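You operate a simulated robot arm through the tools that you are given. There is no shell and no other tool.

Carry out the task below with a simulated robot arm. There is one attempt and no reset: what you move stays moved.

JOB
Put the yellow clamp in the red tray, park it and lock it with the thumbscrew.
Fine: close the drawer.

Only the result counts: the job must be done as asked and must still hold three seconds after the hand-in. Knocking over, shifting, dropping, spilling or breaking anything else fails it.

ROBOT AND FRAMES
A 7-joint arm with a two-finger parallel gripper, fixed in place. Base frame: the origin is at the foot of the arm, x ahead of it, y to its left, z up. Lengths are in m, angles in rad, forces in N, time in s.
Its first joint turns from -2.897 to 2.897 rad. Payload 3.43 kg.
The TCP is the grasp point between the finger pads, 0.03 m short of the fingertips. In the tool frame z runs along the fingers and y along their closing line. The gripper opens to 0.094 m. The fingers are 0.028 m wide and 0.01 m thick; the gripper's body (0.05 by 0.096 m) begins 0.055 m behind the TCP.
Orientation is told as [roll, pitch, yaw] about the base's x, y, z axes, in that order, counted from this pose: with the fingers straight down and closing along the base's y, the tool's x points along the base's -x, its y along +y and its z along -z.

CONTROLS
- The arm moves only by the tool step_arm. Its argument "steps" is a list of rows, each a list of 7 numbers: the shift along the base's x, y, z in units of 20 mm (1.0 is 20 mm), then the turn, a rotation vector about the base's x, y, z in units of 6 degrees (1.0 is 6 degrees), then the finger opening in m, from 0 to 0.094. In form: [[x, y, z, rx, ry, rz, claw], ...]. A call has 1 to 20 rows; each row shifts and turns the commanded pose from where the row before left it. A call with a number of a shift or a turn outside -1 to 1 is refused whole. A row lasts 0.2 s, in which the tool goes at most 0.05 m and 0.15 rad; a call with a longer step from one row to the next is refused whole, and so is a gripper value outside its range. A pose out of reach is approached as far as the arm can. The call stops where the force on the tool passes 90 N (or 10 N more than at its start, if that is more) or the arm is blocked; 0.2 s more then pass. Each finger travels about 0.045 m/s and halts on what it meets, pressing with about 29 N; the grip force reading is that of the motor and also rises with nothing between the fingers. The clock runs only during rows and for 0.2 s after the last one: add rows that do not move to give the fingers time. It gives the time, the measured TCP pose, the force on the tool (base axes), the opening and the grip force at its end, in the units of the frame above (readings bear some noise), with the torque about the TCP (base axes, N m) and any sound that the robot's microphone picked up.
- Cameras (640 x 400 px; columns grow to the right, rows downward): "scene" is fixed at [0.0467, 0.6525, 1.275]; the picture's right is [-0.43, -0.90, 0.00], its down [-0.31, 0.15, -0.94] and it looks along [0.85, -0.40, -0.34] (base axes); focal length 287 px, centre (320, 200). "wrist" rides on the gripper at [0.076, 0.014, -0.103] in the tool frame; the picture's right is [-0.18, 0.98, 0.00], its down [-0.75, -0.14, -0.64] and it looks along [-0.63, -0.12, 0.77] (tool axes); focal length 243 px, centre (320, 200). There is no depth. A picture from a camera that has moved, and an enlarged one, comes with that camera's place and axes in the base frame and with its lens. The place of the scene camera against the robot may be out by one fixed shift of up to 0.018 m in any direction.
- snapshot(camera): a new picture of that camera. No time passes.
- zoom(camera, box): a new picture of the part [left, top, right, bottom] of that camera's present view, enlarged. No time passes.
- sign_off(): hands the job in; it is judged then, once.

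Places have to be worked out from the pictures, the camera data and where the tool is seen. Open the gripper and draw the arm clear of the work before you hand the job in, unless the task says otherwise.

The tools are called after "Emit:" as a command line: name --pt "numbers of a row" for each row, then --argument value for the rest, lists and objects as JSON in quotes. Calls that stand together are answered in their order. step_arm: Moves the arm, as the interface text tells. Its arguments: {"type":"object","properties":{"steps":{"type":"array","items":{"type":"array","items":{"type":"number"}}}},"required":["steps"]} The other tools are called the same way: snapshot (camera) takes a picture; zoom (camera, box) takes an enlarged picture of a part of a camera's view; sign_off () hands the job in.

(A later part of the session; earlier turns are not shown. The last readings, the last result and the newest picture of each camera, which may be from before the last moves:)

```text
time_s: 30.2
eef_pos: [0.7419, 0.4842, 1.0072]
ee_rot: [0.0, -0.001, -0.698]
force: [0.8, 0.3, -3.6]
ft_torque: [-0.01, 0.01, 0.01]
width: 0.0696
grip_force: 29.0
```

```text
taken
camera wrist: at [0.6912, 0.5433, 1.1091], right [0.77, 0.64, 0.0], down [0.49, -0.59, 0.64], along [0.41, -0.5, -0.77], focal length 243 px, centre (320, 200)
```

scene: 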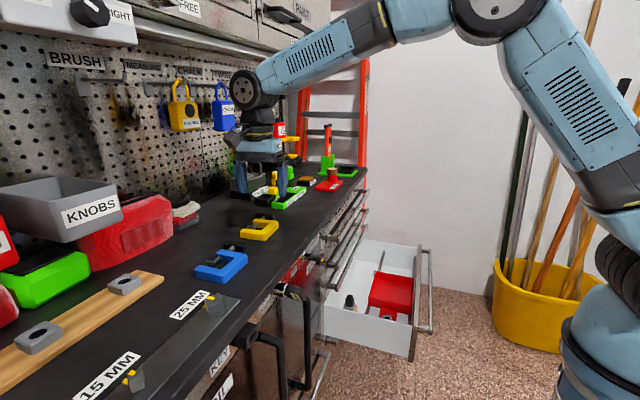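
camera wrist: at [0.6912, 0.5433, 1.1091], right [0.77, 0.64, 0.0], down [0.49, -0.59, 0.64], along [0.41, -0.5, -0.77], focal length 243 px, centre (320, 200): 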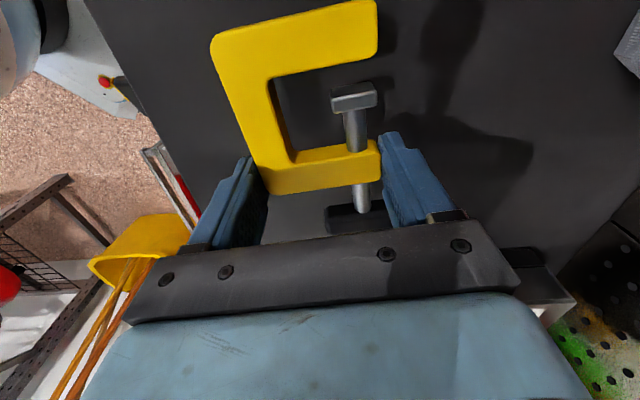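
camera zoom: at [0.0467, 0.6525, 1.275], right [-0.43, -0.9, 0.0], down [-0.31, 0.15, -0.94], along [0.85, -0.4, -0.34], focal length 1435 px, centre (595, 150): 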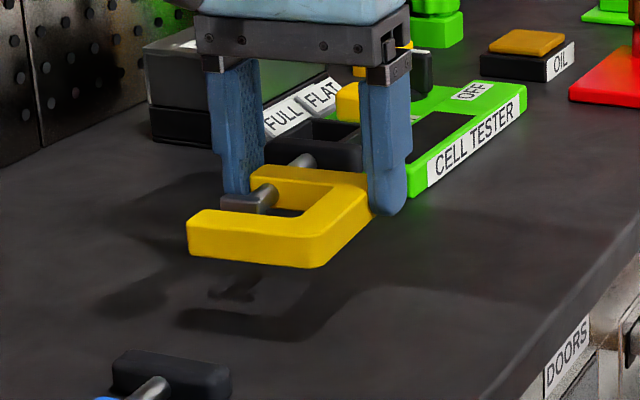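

The clamp lifted cleanly and level (≈3.5 N). I'll raise a bit more, then carry it over the bench edge to above the tray at about (0.774, −0.004), turning to −45° to align with the tray.

Emit:
step_arm --pt "0 0 0.8 0 0 0 0.05" --pt "0 0 0.9 0 0 0 0.05" --pt "0.03 -0.5 0.8 0 0 0 0.05" --pt "0.06 -0.9 0 0 0 0 0.05" --pt "0.06 -0.9 0 0 0 -0.1 0.05" --pt "0.06 -0.9 0 0 0 -0.1 0.05" --pt "0.06 -0.9 0 0 0 -0.1 0.05" --pt "0.06 -0.9 0 0 0 -0.1 0.05" --pt "0.06 -0.9 0 0 0 -0.1 0.05" --pt "0.06 -0.9 0 0 0 -0.1 0.05" --pt "0.06 -0.9 0 0 0 -0.1 0.05" --pt "0.06 -0.9 0 0 0 -0.1 0.05" --pt "0.06 -0.9 0 0 0 -0.03 0.05" --pt "0.06 -0.9 0 0 0 0 0.05" --pt "0.06 -0.9 0 0 0 0 0.05" --pt "0.06 -0.9 0 0 0 0 0.05" --pt "0.06 -0.9 0 0 0 0 0.05" --pt "0.06 -0.9 0 0 0 0 0.05" --pt "0.06 -0.9 0 0 0 0 0.05" --pt "0.06 -0.9 0 0 0 0 0.05"

Emit:
snapshot --camera "scene"

```text
time_s: 34.4
eef_pos: [0.762, 0.1671, 1.0574]
ee_rot: [-0.002, -0.002, -0.782]
force: [-0.9, 0.5, -4.5]
ft_torque: [-0.05, -0.02, -0.02]
width: 0.0699
grip_force: 28.9
```

```text
taken
```

scene: 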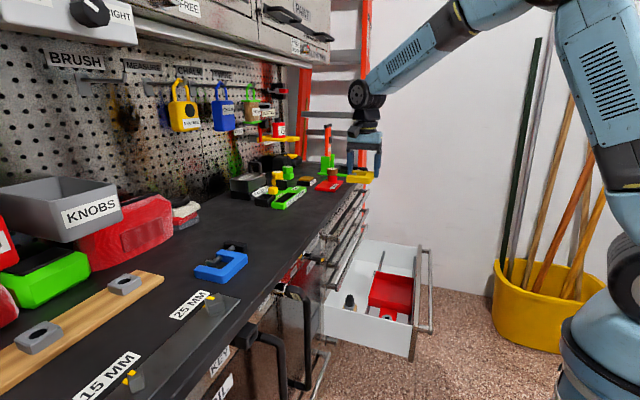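

Clamp is still held well. Continue to above the tray and begin lowering.

Emit:
step_arm --pt "0.068 -0.948 0 0 0 0 0.05" --pt "0.068 -0.948 0 0 0 0 0.05" --pt "0.068 -0.948 0 0 0 0 0.05" --pt "0.068 -0.948 0 0 0 0 0.05" --pt "0.068 -0.948 0 0 0 0 0.05" --pt "0.068 -0.948 0 0 0 0 0.05" --pt "0.068 -0.948 0 0 0 0 0.05" --pt "0.068 -0.948 0 0 0 0 0.05" --pt "0.068 -0.948 0 0 0 0 0.05" --pt "0 0 -0.9 0 0 0 0.05" --pt "0 0 -0.9 0 0 0 0.05" --pt "0 0 -0.9 0 0 0 0.05" --pt "0 0 -0.9 0 0 0 0.05" --pt "0 0 -0.9 0 0 0 0.05" --pt "0 0 -0.9 0 0 0 0.05" --pt "0 0 -0.9 0 0 0 0.05" --pt "0 0 -0.9 0 0 0 0.05" --pt "0 0 -0.9 0 0 0 0.05" --pt "0 0 -0.9 0 0 0 0.05"

Emit:
snapshot --camera "scene"

Emit:
snapshot --camera "wrist"

```text
time_s: 38.4
eef_pos: [0.7765, -0.0029, 0.8764]
ee_rot: [-0.001, 0.0, -0.784]
force: [0.1, 0.7, -3.6]
ft_torque: [-0.05, 0.01, 0.04]
width: 0.0697
grip_force: 29.0
```

```text
taken
```

scene: 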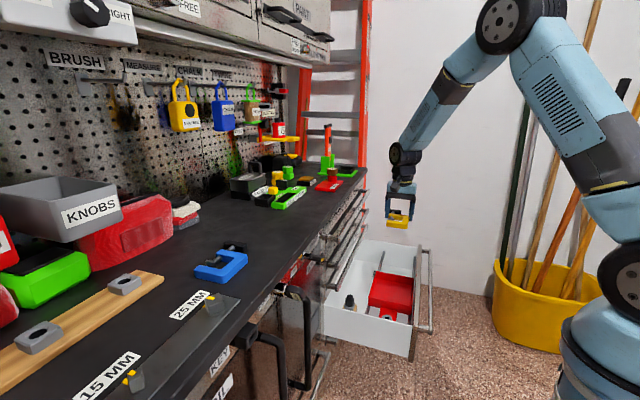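

```text
taken
camera wrist: at [0.7314, 0.0607, 0.979], right [0.82, 0.57, 0.0], down [0.43, -0.63, 0.64], along [0.36, -0.53, -0.77], focal length 243 px, centre (320, 200)
```

wrist: 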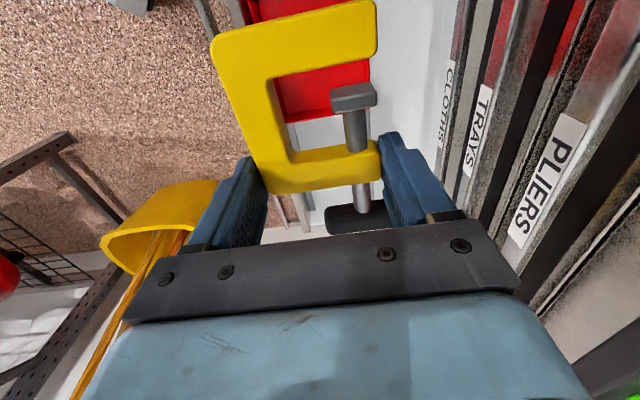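

The TCP is centred over the tray (tray rim edges computed at u 0.466–0.623 agree). I'll lower to about 7 cm above the rest height and check.

Emit:
step_arm --pt "0 0 -0.95 0 0 0 0.05" --pt "0 0 -0.95 0 0 0 0.05" --pt "0 0 -0.95 0 0 0 0.05" --pt "0 0 -0.95 0 0 0 0.05" --pt "0 0 -0.95 0 0 0 0.05" --pt "0 0 -0.95 0 0 0 0.05" --pt "0 0 -0.95 0 0 0 0.05" --pt "0 0 -0.95 0 0 0 0.05" --pt "0 0 -0.95 0 0 0 0.05" --pt "0 0 -0.95 0 0 0 0.05" --pt "0 0 -0.95 0 0 0 0.05" --pt "0 0 -0.95 0 0 0 0.05"

Emit:
zoom --camera "scene" --box '[320, 210, 450, 330]'

Emit:
snapshot --camera "wrist"

```text
time_s: 41.0
eef_pos: [0.7762, -0.0047, 0.6489]
ee_rot: [0.001, -0.001, -0.782]
force: [-0.6, -0.3, -4.3]
ft_torque: [-0.05, -0.02, 0.0]
width: 0.0698
grip_force: 28.9
```

```text
3.33 times, centred on (385, 270) of scene
camera zoom: at [0.0467, 0.6525, 1.275], right [-0.43, -0.9, 0.0], down [-0.31, 0.15, -0.94], along [0.85, -0.4, -0.34], focal length 956 px, centre (103, -33)
```

zoom: 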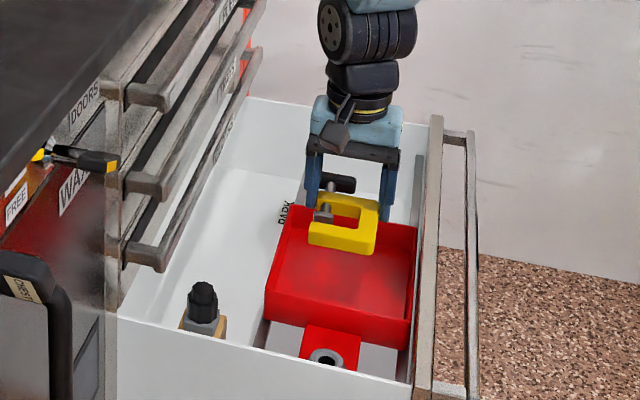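

```text
taken
camera wrist: at [0.7315, 0.0594, 0.7518], right [0.82, 0.57, 0.0], down [0.44, -0.63, 0.64], along [0.36, -0.53, -0.77], focal length 243 px, centre (320, 200)
```

wrist: 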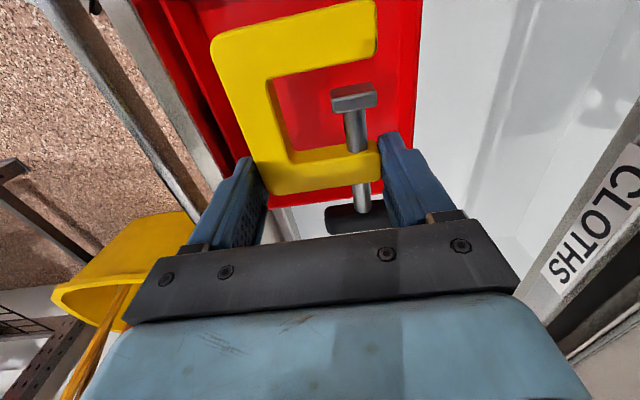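

Let me zoom to verify side clearances of the clamp and fingers inside the tray before the final descent.

Emit:
zoom --camera "wrist" --box '[120, 0, 440, 240]'

Emit:
zoom --camera "scene" --box '[365, 240, 425, 300]'

```text
1.67 times, centred on (280, 120) of wrist
camera zoom: at [0.7315, 0.0594, 0.7518], right [0.82, 0.57, 0.0], down [0.44, -0.63, 0.64], along [0.36, -0.53, -0.77], focal length 404 px, centre (387, 333)
```

zoom: 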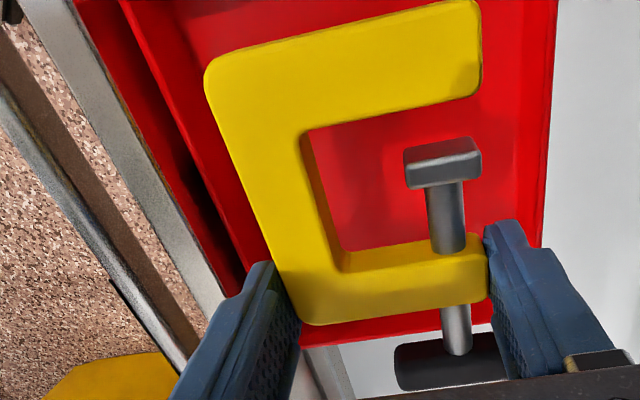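

```text
6.67 times, centred on (395, 270) of scene
camera zoom: at [0.0467, 0.6525, 1.275], right [-0.43, -0.9, 0.0], down [-0.31, 0.15, -0.94], along [0.85, -0.4, -0.34], focal length 1913 px, centre (-180, -267)
```

zoom: 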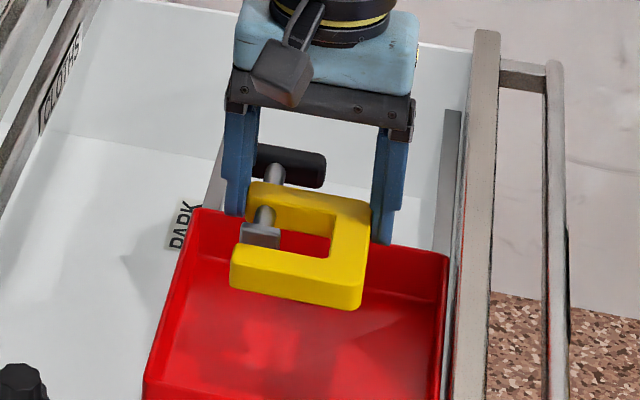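

Clearances look good: tray rims lie at −0.086/+0.076 m in the closing direction and ≥2.5 cm in the other. I'll lower into the tray, slowing near the floor.

Emit:
step_arm --pt "-0.1 -0.1 -0.8 0 0 0 0.05" --pt "-0.05 -0.05 -0.8 0 0 0 0.05" --pt "0 0 -0.8 0 0 0 0.05" --pt "0 0 -0.7 0 0 0 0.05" --pt "0 0 -0.4 0 0 0 0.05" --pt "0 0 -0.3 0 0 0 0.05"

Emit:
zoom --camera "scene" --box '[350, 240, 430, 320]'

```text
time_s: 42.4
eef_pos: [0.7717, -0.0068, 0.5727]
ee_rot: [-0.001, 0.001, -0.783]
force: [0.9, -0.1, -5.0]
ft_torque: [-0.05, -0.01, 0.0]
width: 0.0698
grip_force: 29.1
```

```text
5.00 times, centred on (390, 280) of scene
camera zoom: at [0.0467, 0.6525, 1.275], right [-0.43, -0.9, 0.0], down [-0.31, 0.15, -0.94], along [0.85, -0.4, -0.34], focal length 1435 px, centre (-30, -200)
```

zoom: 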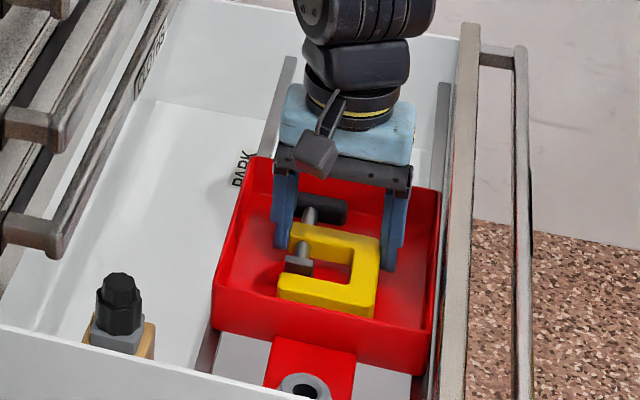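

The clamp is inside the tray walls. Continue in small steps until the force shows it resting on the tray floor.

Emit:
step_arm --pt "0 0 -0.2 0 0 0 0.05" --pt "0 0 -0.2 0 0 0 0.05" --pt "0 0 -0.2 0 0 0 0.05"

```text
time_s: 43.2
eef_pos: [0.772, -0.0072, 0.5612]
ee_rot: [-0.001, 0.0, -0.782]
force: [-1.2, -0.7, 10.7]
ft_torque: [0.21, 0.76, 0.07]
width: 0.0695
grip_force: 29.1
```

Contact with the tray floor (≈15 N) at TCP z ≈ 0.561. I'll ease the fingers open modestly and then rise straight up.

Emit:
step_arm --pt "0 0 0 0 0 0 0.072" --pt "0 0 0 0 0 0 0.076" --pt "0 0 0 0 0 0 0.084" --pt "0 0 0 0 0 0 0.088" --pt "0 0 0 0 0 0 0.088"

Emit:
zoom --camera "scene" --box '[350, 240, 430, 320]'

Emit:
snapshot --camera "wrist"

```text
time_s: 44.4
eef_pos: [0.7715, -0.007, 0.5608]
ee_rot: [0.001, 0.0, -0.783]
force: [0.3, -0.3, -0.1]
ft_torque: [0.01, 0.02, -0.06]
width: 0.088
grip_force: 0.0
```

```text
5.00 times, centred on (390, 280) of scene
camera zoom: at [0.0467, 0.6525, 1.275], right [-0.43, -0.9, 0.0], down [-0.31, 0.15, -0.94], along [0.85, -0.4, -0.34], focal length 1435 px, centre (-30, -200)
```

zoom: 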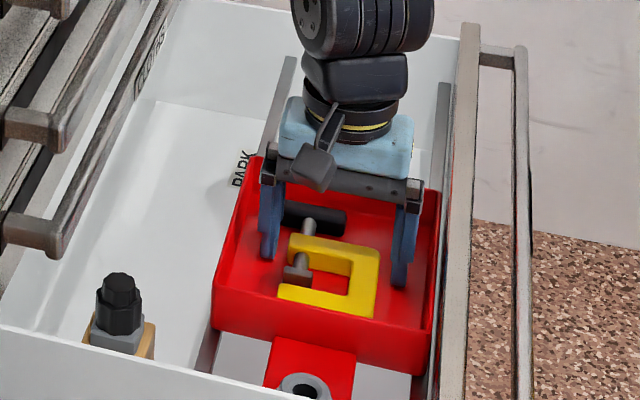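

```text
taken
camera wrist: at [0.7268, 0.0566, 0.6631], right [0.82, 0.57, 0.0], down [0.44, -0.63, 0.64], along [0.36, -0.53, -0.77], focal length 243 px, centre (320, 200)
```

wrist: 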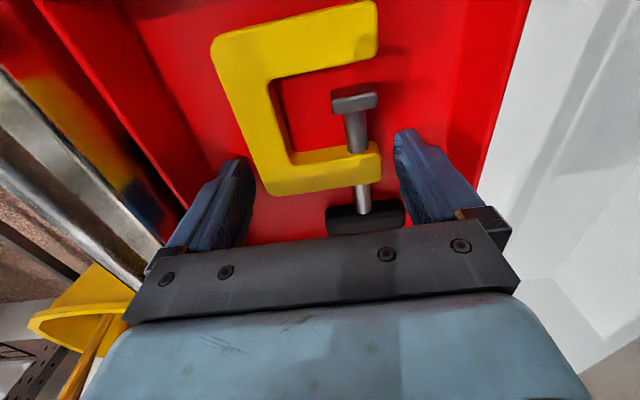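

The clamp now rests flat in the tray. I'll lift straight out.

Emit:
step_arm --pt "0 0 0.4 0 0 0 0.088" --pt "0 0 0.8 0 0 0 0.088" --pt "0 0 0.95 0 0 0 0.088" --pt "0 0 0.95 0 0 0 0.088" --pt "0 0 0.95 0 0 0 0.088" --pt "0 0 0.95 0 0 0 0.088" --pt "0 0 0.95 0 0 0 0.088" --pt "0 0 0.95 0 0 0 0.088" --pt "0 0 0.95 0 0 0 0.088" --pt "0 0 0.95 0 0 0 0.088"

Emit:
snapshot --camera "wrist"

Emit:
zoom --camera "scene" --box '[340, 240, 440, 330]'

```text
time_s: 46.6
eef_pos: [0.7732, -0.0079, 0.735]
ee_rot: [-0.002, 0.0, -0.783]
force: [0.1, -0.1, 0.7]
ft_torque: [-0.04, -0.01, 0.07]
width: 0.088
grip_force: 0.0
```

```text
taken
camera wrist: at [0.7277, 0.0575, 0.8381], right [0.82, 0.57, 0.0], down [0.44, -0.63, 0.64], along [0.36, -0.53, -0.77], focal length 243 px, centre (320, 200)
```

wrist: 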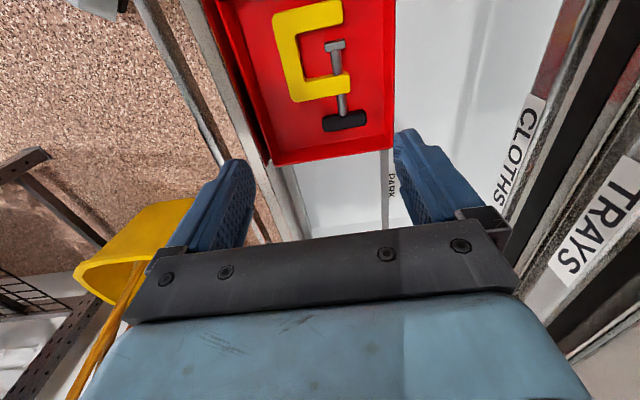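

```text
4.44 times, centred on (390, 285) of scene
camera zoom: at [0.0467, 0.6525, 1.275], right [-0.43, -0.9, 0.0], down [-0.31, 0.15, -0.94], along [0.85, -0.4, -0.34], focal length 1275 px, centre (9, -178)
```

zoom: 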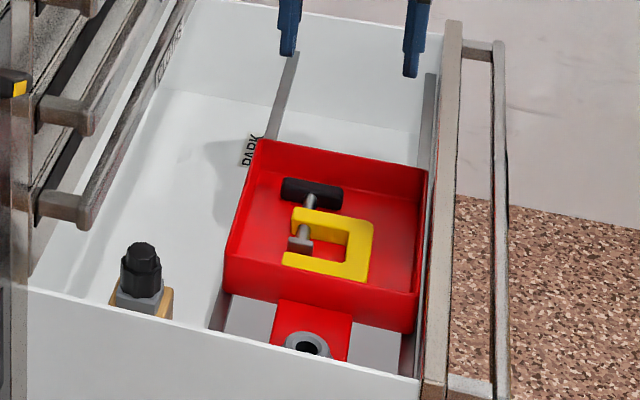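

The clamp sits well inside the tray. Now I'll rotate to +45° and go above the tray's near (ring-side) wall so I can grip that wall and slide the tray toward PARK.

Emit:
step_arm --pt "-0.09 0.33 0.1 0 0 0.9375 0.088" --pt "-0.09 0.33 0.1 0 0 0.9375 0.088" --pt "-0.09 0.33 0.1 0 0 0.9375 0.088" --pt "-0.09 0.33 0.1 0 0 0.9375 0.088" --pt "-0.09 0.33 0.1 0 0 0.9375 0.07" --pt "-0.09 0.33 0 0 0 0.9375 0.07" --pt "-0.09 0.33 0 0 0 0.9375 0.07" --pt "-0.09 0.33 0 0 0 0.9375 0.07" --pt "-0.09 0.33 0 0 0 0.9375 0.07" --pt "-0.09 0.33 0 0 0 0.9375 0.07" --pt "-0.09 0.33 0 0 0 0.9375 0.07" --pt "-0.09 0.33 0 0 0 0.9375 0.07" --pt "-0.09 0.33 0 0 0 0.9375 0.07" --pt "-0.09 0.33 0 0 0 0.9375 0.07" --pt "-0.09 0.33 0 0 0 0.9375 0.07" --pt "-0.09 0.33 0 0 0 0.9 0.07"

Emit:
snapshot --camera "wrist"

```text
time_s: 50.0
eef_pos: [0.7428, 0.0979, 0.7477]
ee_rot: [-0.001, -0.002, 0.783]
force: [0.2, -0.2, -0.3]
ft_torque: [0.01, 0.01, -0.01]
width: 0.0698
grip_force: 0.1
```

```text
taken
camera wrist: at [0.6779, 0.0549, 0.8494], right [-0.56, 0.83, 0.0], down [0.63, 0.43, 0.64], along [0.53, 0.36, -0.77], focal length 243 px, centre (320, 200)
```

wrist: 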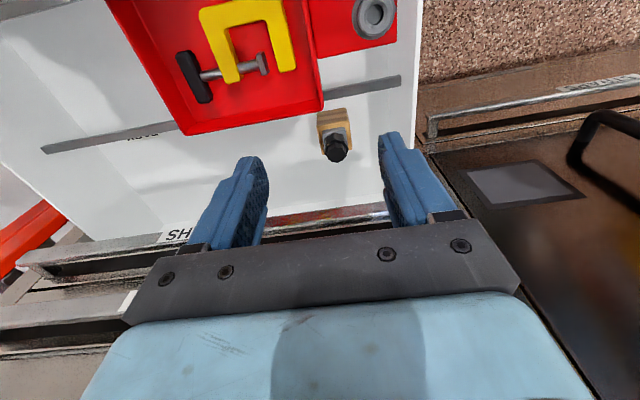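

Let me zoom on the rail/PARK area and the tray's ring side from this viewpoint.

Emit:
zoom --camera "wrist" --box '[20, 0, 220, 200]'

Emit:
zoom --camera "wrist" --box '[240, 0, 420, 180]'

```text
2.00 times, centred on (120, 100) of wrist
camera zoom: at [0.6779, 0.0549, 0.8494], right [-0.56, 0.83, 0.0], down [0.63, 0.43, 0.64], along [0.53, 0.36, -0.77], focal length 485 px, centre (720, 400)
```

zoom: 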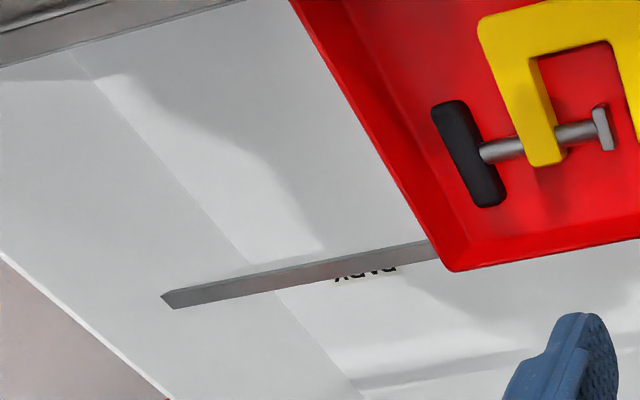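

```text
2.22 times, centred on (330, 90) of wrist
camera zoom: at [0.6779, 0.0549, 0.8494], right [-0.56, 0.83, 0.0], down [0.63, 0.43, 0.64], along [0.53, 0.36, -0.77], focal length 539 px, centre (298, 444)
```

zoom: 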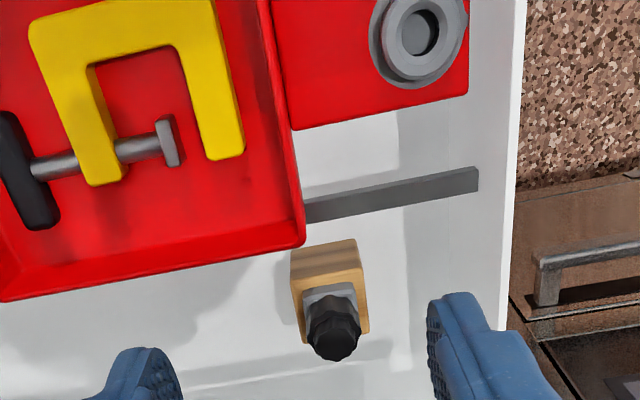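

The rails run wall to wall and the PARK mark (v ≈ 0.78) matches the tray's centre if slid to the far end, a travel of about 0.24 m. I'll pre-close to 0.024 m and descend over the ring-side wall of the tray, behind the clamp arm end.

Emit:
step_arm --pt "-0.1 0 0 0 0 0 0.024" --pt "-0.075 0 -0.6 0 0 0 0.024" --pt "0 0 -0.9 0 0 0 0.024" --pt "0 0 -0.9 0 0 0 0.024" --pt "0 0 -0.9 0 0 0 0.024" --pt "0 0 -0.9 0 0 0 0.024" --pt "0 0 -0.9 0 0 0 0.024" --pt "0 0 -0.9 0 0 0 0.024" --pt "0 0 -0.6 0 0 0 0.024"

Emit:
snapshot --camera "wrist"

Emit:
zoom --camera "scene" --box '[340, 240, 430, 330]'

```text
time_s: 52.0
eef_pos: [0.7392, 0.0981, 0.6148]
ee_rot: [-0.002, 0.0, 0.781]
force: [-0.4, 0.0, -0.1]
ft_torque: [0.01, -0.01, -0.01]
width: 0.0237
grip_force: 0.1
```

```text
taken
camera wrist: at [0.6746, 0.0552, 0.7167], right [-0.56, 0.83, 0.0], down [0.63, 0.43, 0.64], along [0.53, 0.36, -0.77], focal length 243 px, centre (320, 200)
```

wrist: 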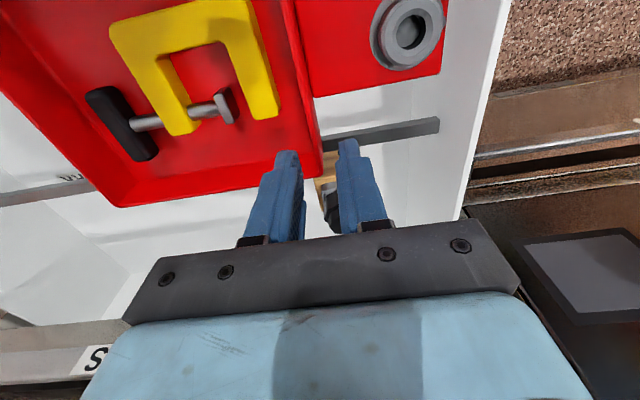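

```text
4.44 times, centred on (385, 285) of scene
camera zoom: at [0.0467, 0.6525, 1.275], right [-0.43, -0.9, 0.0], down [-0.31, 0.15, -0.94], along [0.85, -0.4, -0.34], focal length 1275 px, centre (31, -178)
```

zoom: 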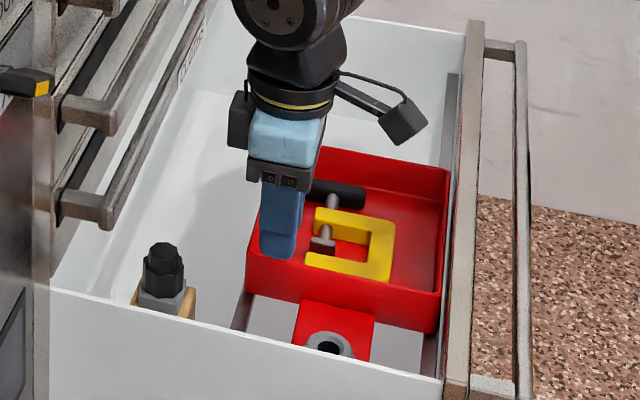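

Zooming to check how well the tool axis lines up with the tray wall.

Emit:
zoom --camera "wrist" --box '[260, 90, 380, 210]'

```text
3.33 times, centred on (320, 150) of wrist
camera zoom: at [0.6746, 0.0552, 0.7167], right [-0.56, 0.83, 0.0], down [0.63, 0.43, 0.64], along [0.53, 0.36, -0.77], focal length 809 px, centre (320, 367)
```

zoom: 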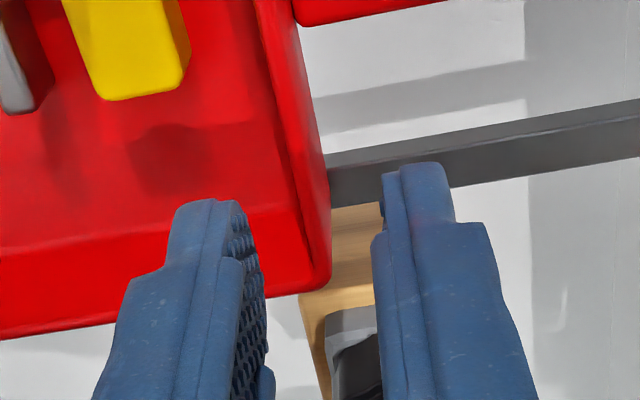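

The wall's rim centre is ~4.5 mm further along +v than the tool axis. I'll shift, then descend so the fingers straddle the wall about 2.3 cm deep.

Emit:
step_arm --pt "0.16 -0.16 0 0 0 0 0.024" --pt "0 0 -0.4 0 0 0 0.024" --pt "0 0 -0.5 0 0 0 0.024" --pt "0 0 -0.5 0 0 0 0.024" --pt "0 0 -0.5 0 0 0 0.024"

Emit:
snapshot --camera "wrist"

Emit:
zoom --camera "scene" --box '[340, 250, 430, 320]'

```text
time_s: 53.2
eef_pos: [0.7424, 0.0956, 0.5762]
ee_rot: [0.002, -0.001, 0.784]
force: [0.8, 0.1, -0.4]
ft_torque: [0.04, 0.03, -0.01]
width: 0.024
grip_force: 0.0
```

```text
taken
camera wrist: at [0.6774, 0.0524, 0.6794], right [-0.56, 0.83, 0.0], down [0.63, 0.43, 0.64], along [0.53, 0.36, -0.77], focal length 243 px, centre (320, 200)
```

wrist: 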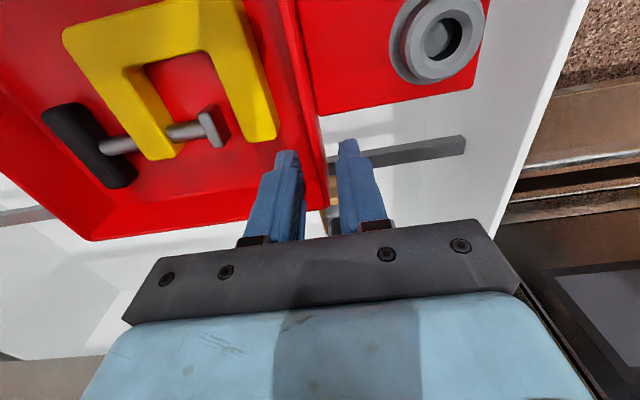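

```text
5.71 times, centred on (385, 285) of scene
camera zoom: at [0.0467, 0.6525, 1.275], right [-0.43, -0.9, 0.0], down [-0.31, 0.15, -0.94], along [0.85, -0.4, -0.34], focal length 1640 px, centre (-51, -286)
```

zoom: 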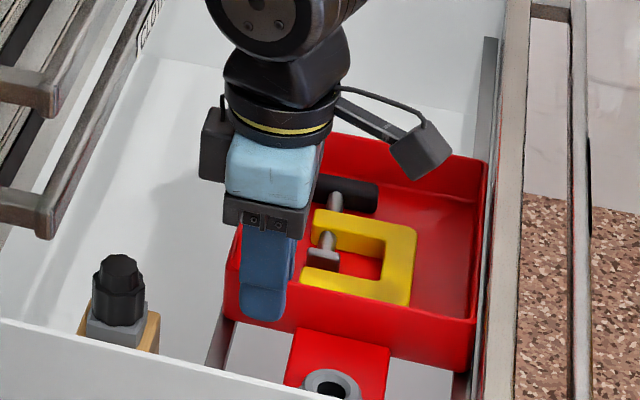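

The fingers straddle the wall without contact. Close on the wall.

Emit:
step_arm --pt "0 0 0 0 0 0 0.012" --pt "0 0 0 0 0 0 0.0" --pt "0 0 0 0 0 0 0.0" --pt "0 0 0 0 0 0 0.0"

Emit:
zoom --camera "wrist" --box '[240, 80, 400, 240]'

```text
time_s: 54.2
eef_pos: [0.7428, 0.0958, 0.5766]
ee_rot: [-0.001, 0.0, 0.785]
force: [-1.0, -0.3, -1.9]
ft_torque: [0.07, -0.11, 0.39]
width: 0.004
grip_force: 38.1
```

```text
2.50 times, centred on (320, 160) of wrist
camera zoom: at [0.6776, 0.0524, 0.6794], right [-0.56, 0.83, 0.0], down [0.63, 0.43, 0.64], along [0.53, 0.36, -0.77], focal length 606 px, centre (320, 300)
```

zoom: 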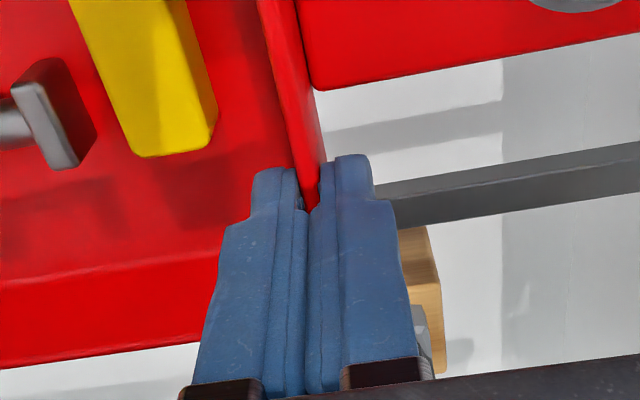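

Gripping the wall (4 mm thick). I'll pull the tray along +v gently for 3 cm and watch the force.

Emit:
step_arm --pt "0.18 -0.18 0 0 0 0 0.0" --pt "0.35 -0.35 0 0 0 0 0.0" --pt "0.35 -0.35 0 0 0 0 0.0" --pt "0.35 -0.35 0 0 0 0 0.0"

Emit:
zoom --camera "scene" --box '[340, 230, 430, 320]'

```text
time_s: 55.2
eef_pos: [0.7677, 0.0698, 0.5772]
ee_rot: [0.0, -0.002, 0.785]
force: [0.4, 1.3, -5.0]
ft_torque: [0.09, -0.16, 0.32]
width: 0.0037
grip_force: 37.9
```

```text
4.44 times, centred on (385, 275) of scene
camera zoom: at [0.0467, 0.6525, 1.275], right [-0.43, -0.9, 0.0], down [-0.31, 0.15, -0.94], along [0.85, -0.4, -0.34], focal length 1275 px, centre (31, -133)
```

zoom: 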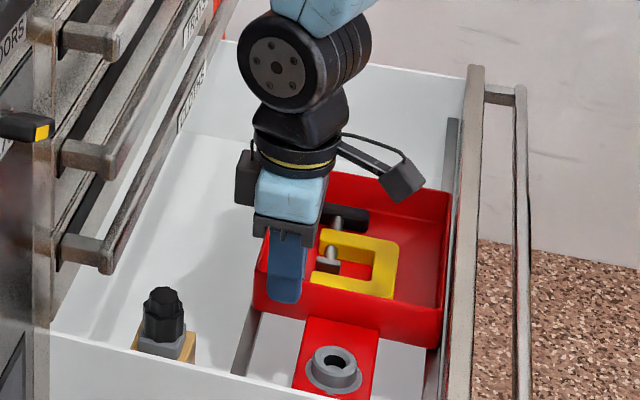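

The tray slides freely with very little force. Continue ~9 cm.

Emit:
step_arm --pt "0.35 -0.35 0 0 0 0 0.0" --pt "0.35 -0.35 0 0 0 0 0.0" --pt "0.35 -0.35 0 0 0 0 0.0" --pt "0.35 -0.35 0 0 0 0 0.0" --pt "0.35 -0.35 0 0 0 0 0.0" --pt "0.35 -0.35 0 0 0 0 0.0" --pt "0.35 -0.35 0 0 0 0 0.0" --pt "0.35 -0.35 0 0 0 0 0.0" --pt "0.35 -0.35 0 0 0 0 0.0"

Emit:
zoom --camera "scene" --box '[330, 220, 440, 330]'

Emit:
snapshot --camera "wrist"

```text
time_s: 57.2
eef_pos: [0.8311, 0.0084, 0.5768]
ee_rot: [-0.001, 0.003, 0.782]
force: [-1.5, -0.9, -8.3]
ft_torque: [-0.62, 0.53, 0.44]
width: 0.0039
grip_force: 38.6
```

```text
3.64 times, centred on (385, 275) of scene
camera zoom: at [0.0467, 0.6525, 1.275], right [-0.43, -0.9, 0.0], down [-0.31, 0.15, -0.94], along [0.85, -0.4, -0.34], focal length 1044 px, centre (84, -73)
```

zoom: 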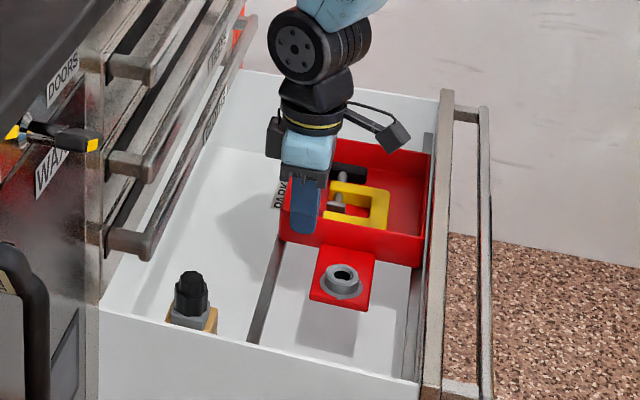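

```text
taken
camera wrist: at [0.7661, -0.0352, 0.6795], right [-0.56, 0.83, 0.0], down [0.63, 0.43, 0.64], along [0.53, 0.36, -0.77], focal length 243 px, centre (320, 200)
```

wrist: 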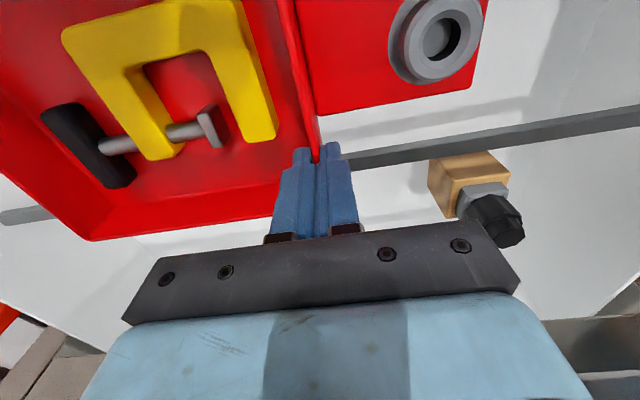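

Tray has moved ~0.124 m smoothly; a slight upward pull (8 N) is building so I'll lower a touch while continuing.

Emit:
step_arm --pt "0.35 -0.35 -0.03 0 0 0 0.0" --pt "0.35 -0.35 -0.03 0 0 0 0.0" --pt "0.35 -0.35 -0.03 0 0 0 0.0" --pt "0.35 -0.35 0 0 0 0 0.0" --pt "0.35 -0.35 0 0 0 0 0.0" --pt "0.35 -0.35 0 0 0 0 0.0" --pt "0.35 -0.35 0 0 0 0 0.0"

Emit:
zoom --camera "scene" --box '[330, 220, 440, 330]'

Emit:
snapshot --camera "wrist"

```text
time_s: 58.8
eef_pos: [0.8795, -0.041, 0.5764]
ee_rot: [-0.001, -0.002, 0.78]
force: [1.3, 1.4, 28.3]
ft_torque: [0.19, -0.14, 0.41]
width: 0.0039
grip_force: 38.3
```

```text
3.64 times, centred on (385, 275) of scene
camera zoom: at [0.0467, 0.6525, 1.275], right [-0.43, -0.9, 0.0], down [-0.31, 0.15, -0.94], along [0.85, -0.4, -0.34], focal length 1044 px, centre (84, -73)
```

zoom: 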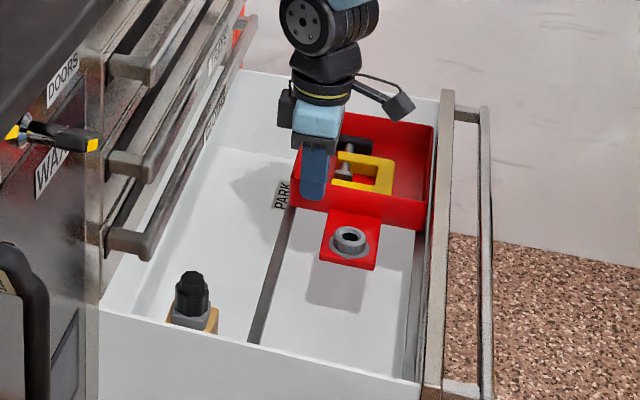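

```text
taken
camera wrist: at [0.814, -0.0847, 0.6783], right [-0.56, 0.83, 0.0], down [0.63, 0.43, 0.64], along [0.53, 0.36, -0.77], focal length 243 px, centre (320, 200)
```

wrist: 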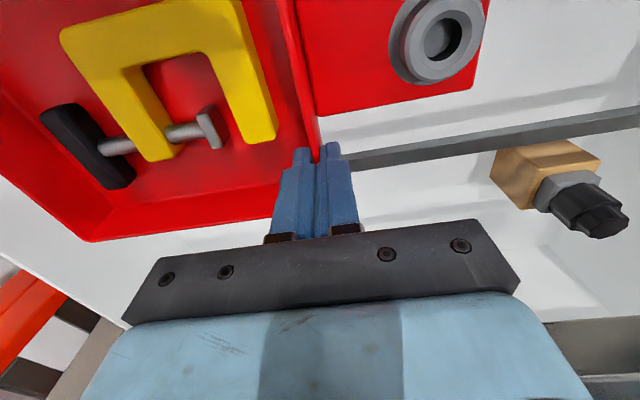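

Vertical stiffness is high (tray is captive on its rails), so I'll raise ~1.5 mm back and continue toward the end in smaller steps.

Emit:
step_arm --pt "0 0 0.07 0 0 0 0.0" --pt "0.25 -0.25 0 0 0 0 0.0" --pt "0.25 -0.25 0 0 0 0 0.0" --pt "0.25 -0.25 0 0 0 0 0.0"

Emit:
zoom --camera "scene" --box '[330, 220, 440, 330]'

```text
time_s: 59.8
eef_pos: [0.8926, -0.0563, 0.5764]
ee_rot: [0.002, 0.001, 0.782]
force: [-1.2, 2.3, -2.8]
ft_torque: [0.75, -0.93, 0.51]
width: 0.0036
grip_force: 38.4
```

```text
3.64 times, centred on (385, 275) of scene
camera zoom: at [0.0467, 0.6525, 1.275], right [-0.43, -0.9, 0.0], down [-0.31, 0.15, -0.94], along [0.85, -0.4, -0.34], focal length 1044 px, centre (84, -73)
```

zoom: 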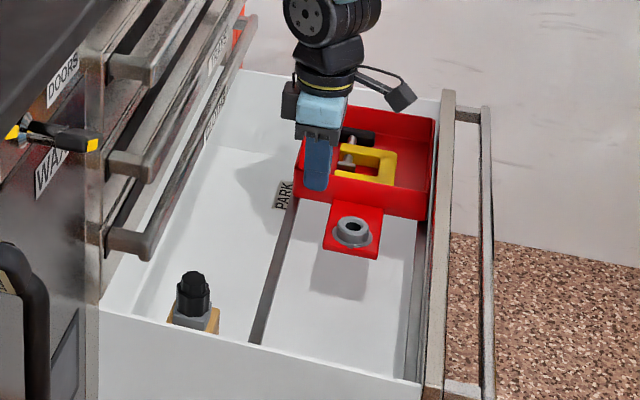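

Moved ~0.214 m so far and still free. Continue in 5–7 mm steps toward the end stop.

Emit:
step_arm --pt "0.2 -0.2 0 0 0 0 0.0" --pt "0.2 -0.2 0 0 0 0 0.0" --pt "0.2 -0.2 0 0 0 0 0.0"

Emit:
snapshot --camera "wrist"

Emit:
zoom --camera "scene" --box '[350, 230, 430, 310]'

```text
time_s: 60.6
eef_pos: [0.9075, -0.0682, 0.5765]
ee_rot: [0.003, 0.001, 0.782]
force: [-2.2, -1.0, -4.9]
ft_torque: [-0.95, 0.83, 0.42]
width: 0.0041
grip_force: 38.1
```

```text
taken
camera wrist: at [0.8421, -0.1118, 0.6785], right [-0.56, 0.83, 0.0], down [0.64, 0.43, 0.64], along [0.53, 0.36, -0.77], focal length 243 px, centre (320, 200)
```

wrist: 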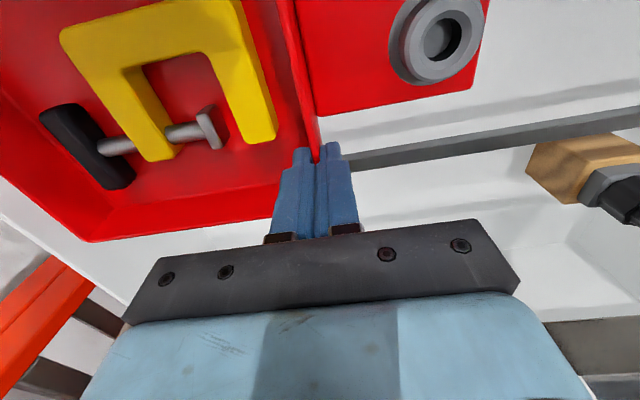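

```text
5.00 times, centred on (390, 270) of scene
camera zoom: at [0.0467, 0.6525, 1.275], right [-0.43, -0.9, 0.0], down [-0.31, 0.15, -0.94], along [0.85, -0.4, -0.34], focal length 1435 px, centre (-30, -150)
```

zoom: 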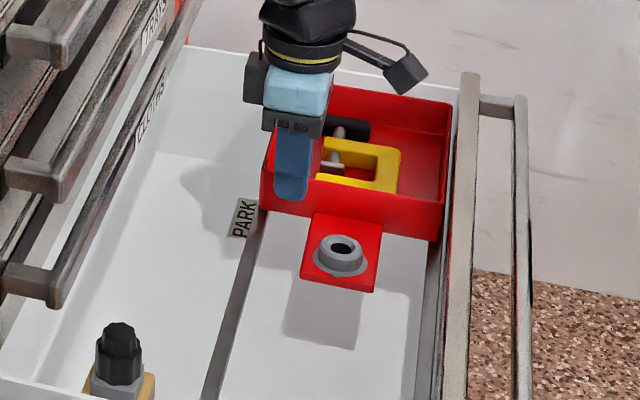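

Still moving freely at 0.2325 m. Continue with small steps to find the end stop.

Emit:
step_arm --pt "0.18 -0.18 0 0 0 0 0.0" --pt "0.18 -0.18 0 0 0 0 0.0"

```text
time_s: 61.2
eef_pos: [0.9137, -0.0724, 0.5764]
ee_rot: [0.004, 0.0, 0.786]
force: [-16.6, 15.7, 0.0]
ft_torque: [0.18, 0.18, 0.14]
width: 0.0037
grip_force: 38.9
```

The stop is reached: 23 N resistance along −v after ~0.24 m of travel, matching the PARK end. I'll release the wall and rise.

Emit:
step_arm --pt "-0.07 0.07 0 0 0 0 0.0" --pt "0 0 0 0 0 0 0.01" --pt "0 0 0 0 0 0 0.022" --pt "0 0 0 0 0 0 0.022" --pt "0 0 0.5 0 0 0 0.022" --pt "0 0 0.9 0 0 0 0.022" --pt "0 0 0.95 0 0 0 0.022" --pt "0 0 0.95 0 0 0 0.022" --pt "0 0 0.95 0 0 0 0.022" --pt "0 0 0.95 0 0 0 0.022" --pt "0 0 0.95 0 0 0 0.022" --pt "0 0 0.95 0 0 0 0.022"

Emit:
snapshot --camera "wrist"

Emit:
zoom --camera "scene" --box '[330, 220, 440, 330]'

```text
time_s: 63.8
eef_pos: [0.9123, -0.0742, 0.7191]
ee_rot: [0.003, 0.0, 0.783]
force: [0.4, -0.5, 0.8]
ft_torque: [0.0, 0.05, 0.02]
width: 0.0219
grip_force: 0.0
```

```text
taken
camera wrist: at [0.8469, -0.1177, 0.8205], right [-0.56, 0.83, 0.0], down [0.63, 0.43, 0.64], along [0.53, 0.36, -0.77], focal length 243 px, centre (320, 200)
```

wrist: 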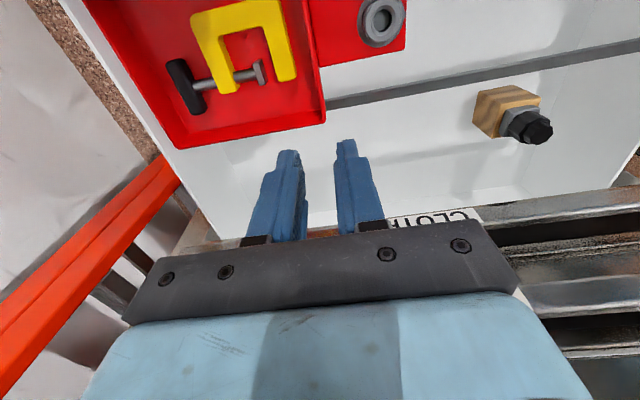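

```text
3.64 times, centred on (385, 275) of scene
camera zoom: at [0.0467, 0.6525, 1.275], right [-0.43, -0.9, 0.0], down [-0.31, 0.15, -0.94], along [0.85, -0.4, -0.34], focal length 1044 px, centre (84, -73)
```

zoom: 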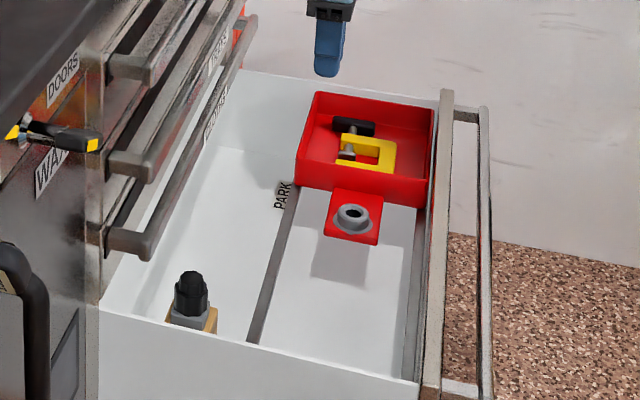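

The tray is parked at the PARK end with the clamp inside. Next the thumbscrew: knob axis estimated at u≈0.687, v≈0.449 (base ≈ 0.803, 0.168), top z≈0.544. To keep the wrist clear of the handles I'll move over in front of it and tilt the tool 15° back toward the robot.

Emit:
step_arm --pt "-0.88 0.88 0 0 0 0 0.06" --pt "-0.88 0.88 0 0 0 0 0.06" --pt "-0.88 0.88 0 0 0 0 0.06" --pt "-0.88 0.88 0 0 0 0 0.06" --pt "-0.88 0.88 0 0 0 0 0.06" --pt "-0.88 0.88 0 0 0 0 0.06" --pt "-0.88 0.88 0 0 0 0 0.06" --pt "-0.88 0.88 0 0 0 0 0.06" --pt "-0.88 0.88 0 0 0 0 0.06" --pt "-0.88 0.88 0 0 0 0 0.06" --pt "0 0 0 0.442 -0.442 0 0.06" --pt "0 0 0 0.442 -0.442 0 0.06" --pt "0 0 0 0.442 -0.442 0 0.06" --pt "0 0 0 0.442 -0.442 0 0.06"

Emit:
snapshot --camera "wrist"

Emit:
snapshot --camera "scene"

```text
time_s: 66.8
eef_pos: [0.7356, 0.1008, 0.7185]
ee_rot: [0.002, -0.262, 0.782]
force: [0.1, -0.6, -0.8]
ft_torque: [0.01, 0.05, 0.0]
width: 0.0598
grip_force: 0.1
```

```text
taken
camera wrist: at [0.6542, 0.0416, 0.7978], right [-0.57, 0.82, 0.05], down [0.5, 0.3, 0.82], along [0.66, 0.49, -0.58], focal length 243 px, centre (320, 200)
```

wrist: 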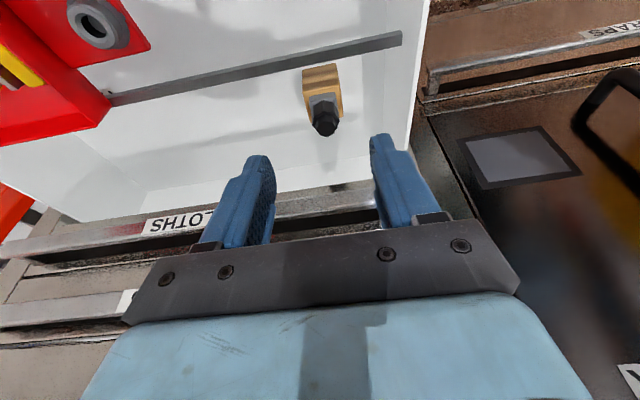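

```text
taken
```

scene: 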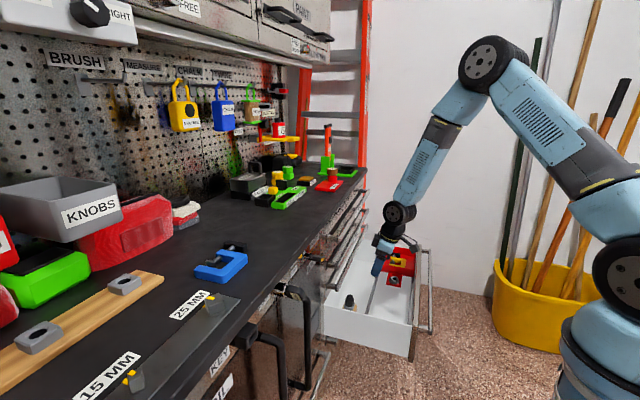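

The tilt is as intended (tool leaning back from the bench). I'll zoom on the thumbscrew and ring for details.

Emit:
zoom --camera "wrist" --box '[280, 50, 380, 150]'

Emit:
zoom --camera "wrist" --box '[40, 0, 160, 80]'

Emit:
zoom --camera "scene" --box '[330, 210, 430, 320]'

```text
4.00 times, centred on (330, 100) of wrist
camera zoom: at [0.6542, 0.0416, 0.7978], right [-0.57, 0.82, 0.05], down [0.5, 0.3, 0.82], along [0.66, 0.49, -0.58], focal length 970 px, centre (280, 600)
```

zoom: 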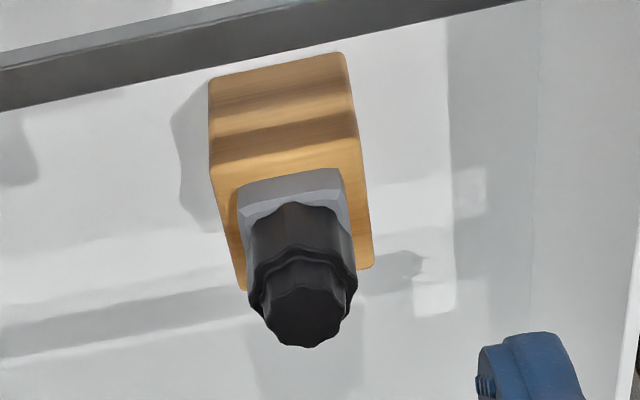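

```text
5.00 times, centred on (100, 40) of wrist
camera zoom: at [0.6542, 0.0416, 0.7978], right [-0.57, 0.82, 0.05], down [0.5, 0.3, 0.82], along [0.66, 0.49, -0.58], focal length 1213 px, centre (1420, 1000)
```

zoom: 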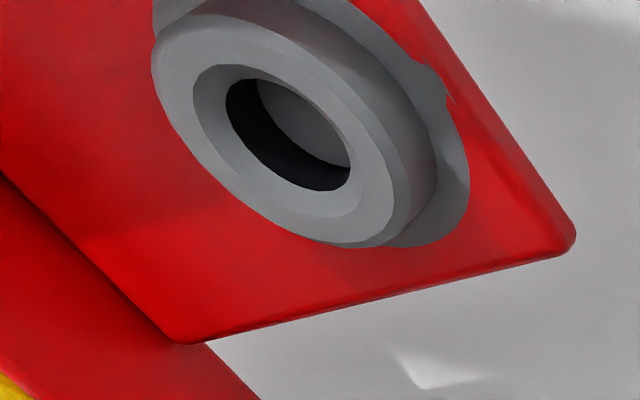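

```text
3.64 times, centred on (380, 265) of scene
camera zoom: at [0.0467, 0.6525, 1.275], right [-0.43, -0.9, 0.0], down [-0.31, 0.15, -0.94], along [0.85, -0.4, -0.34], focal length 1044 px, centre (102, -36)
```

zoom: 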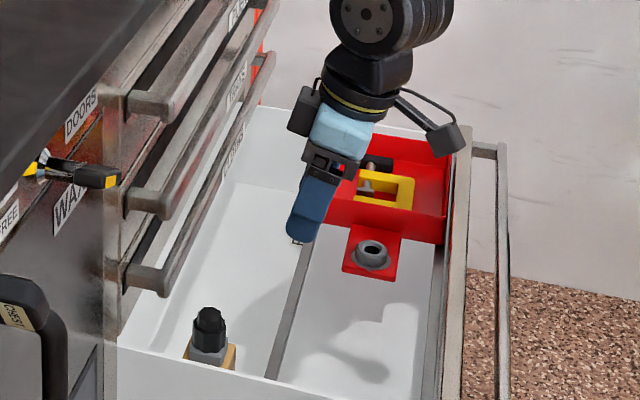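

The tray's boss has a chamfered through-hole, and the thumbscrew stands upright in its holder. I'll move to a pre-grasp above the knob (TCP u≈0.682, z≈0.62), fingers straddling it at 0.06 m opening.

Emit:
step_arm --pt "0.534 0.534 -0.82 0 0 0 0.06" --pt "0.534 0.534 -0.82 0 0 0 0.06" --pt "0.534 0.534 -0.82 0 0 0 0.06" --pt "0.534 0.534 -0.82 0 0 0 0.06" --pt "0.534 0.534 -0.82 0 0 0 0.06" --pt "0.534 0.534 -0.82 0 0 0 0.06"

Emit:
snapshot --camera "wrist"

Emit:
zoom --camera "scene" --box '[320, 210, 420, 320]'

```text
time_s: 68.2
eef_pos: [0.8002, 0.1653, 0.6195]
ee_rot: [0.001, -0.262, 0.784]
force: [0.1, -0.9, 0.6]
ft_torque: [0.0, 0.05, -0.02]
width: 0.0598
grip_force: 0.1
```

```text
taken
camera wrist: at [0.7187, 0.1054, 0.6988], right [-0.57, 0.82, 0.05], down [0.5, 0.3, 0.82], along [0.66, 0.49, -0.58], focal length 243 px, centre (320, 200)
```

wrist: 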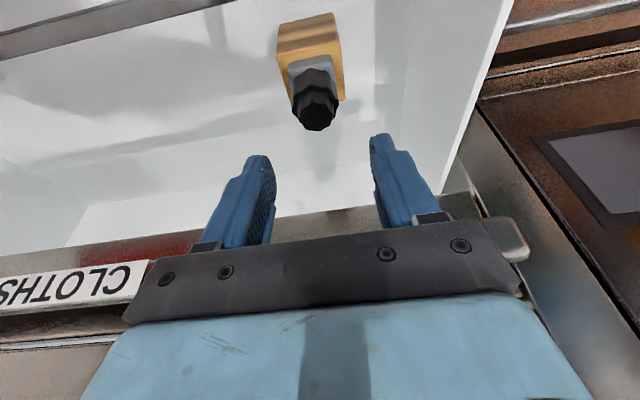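

```text
3.64 times, centred on (370, 265) of scene
camera zoom: at [0.0467, 0.6525, 1.275], right [-0.43, -0.9, 0.0], down [-0.31, 0.15, -0.94], along [0.85, -0.4, -0.34], focal length 1044 px, centre (138, -36)
```

zoom: 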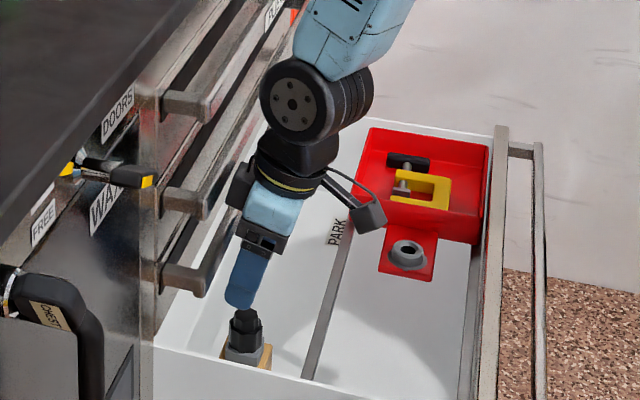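

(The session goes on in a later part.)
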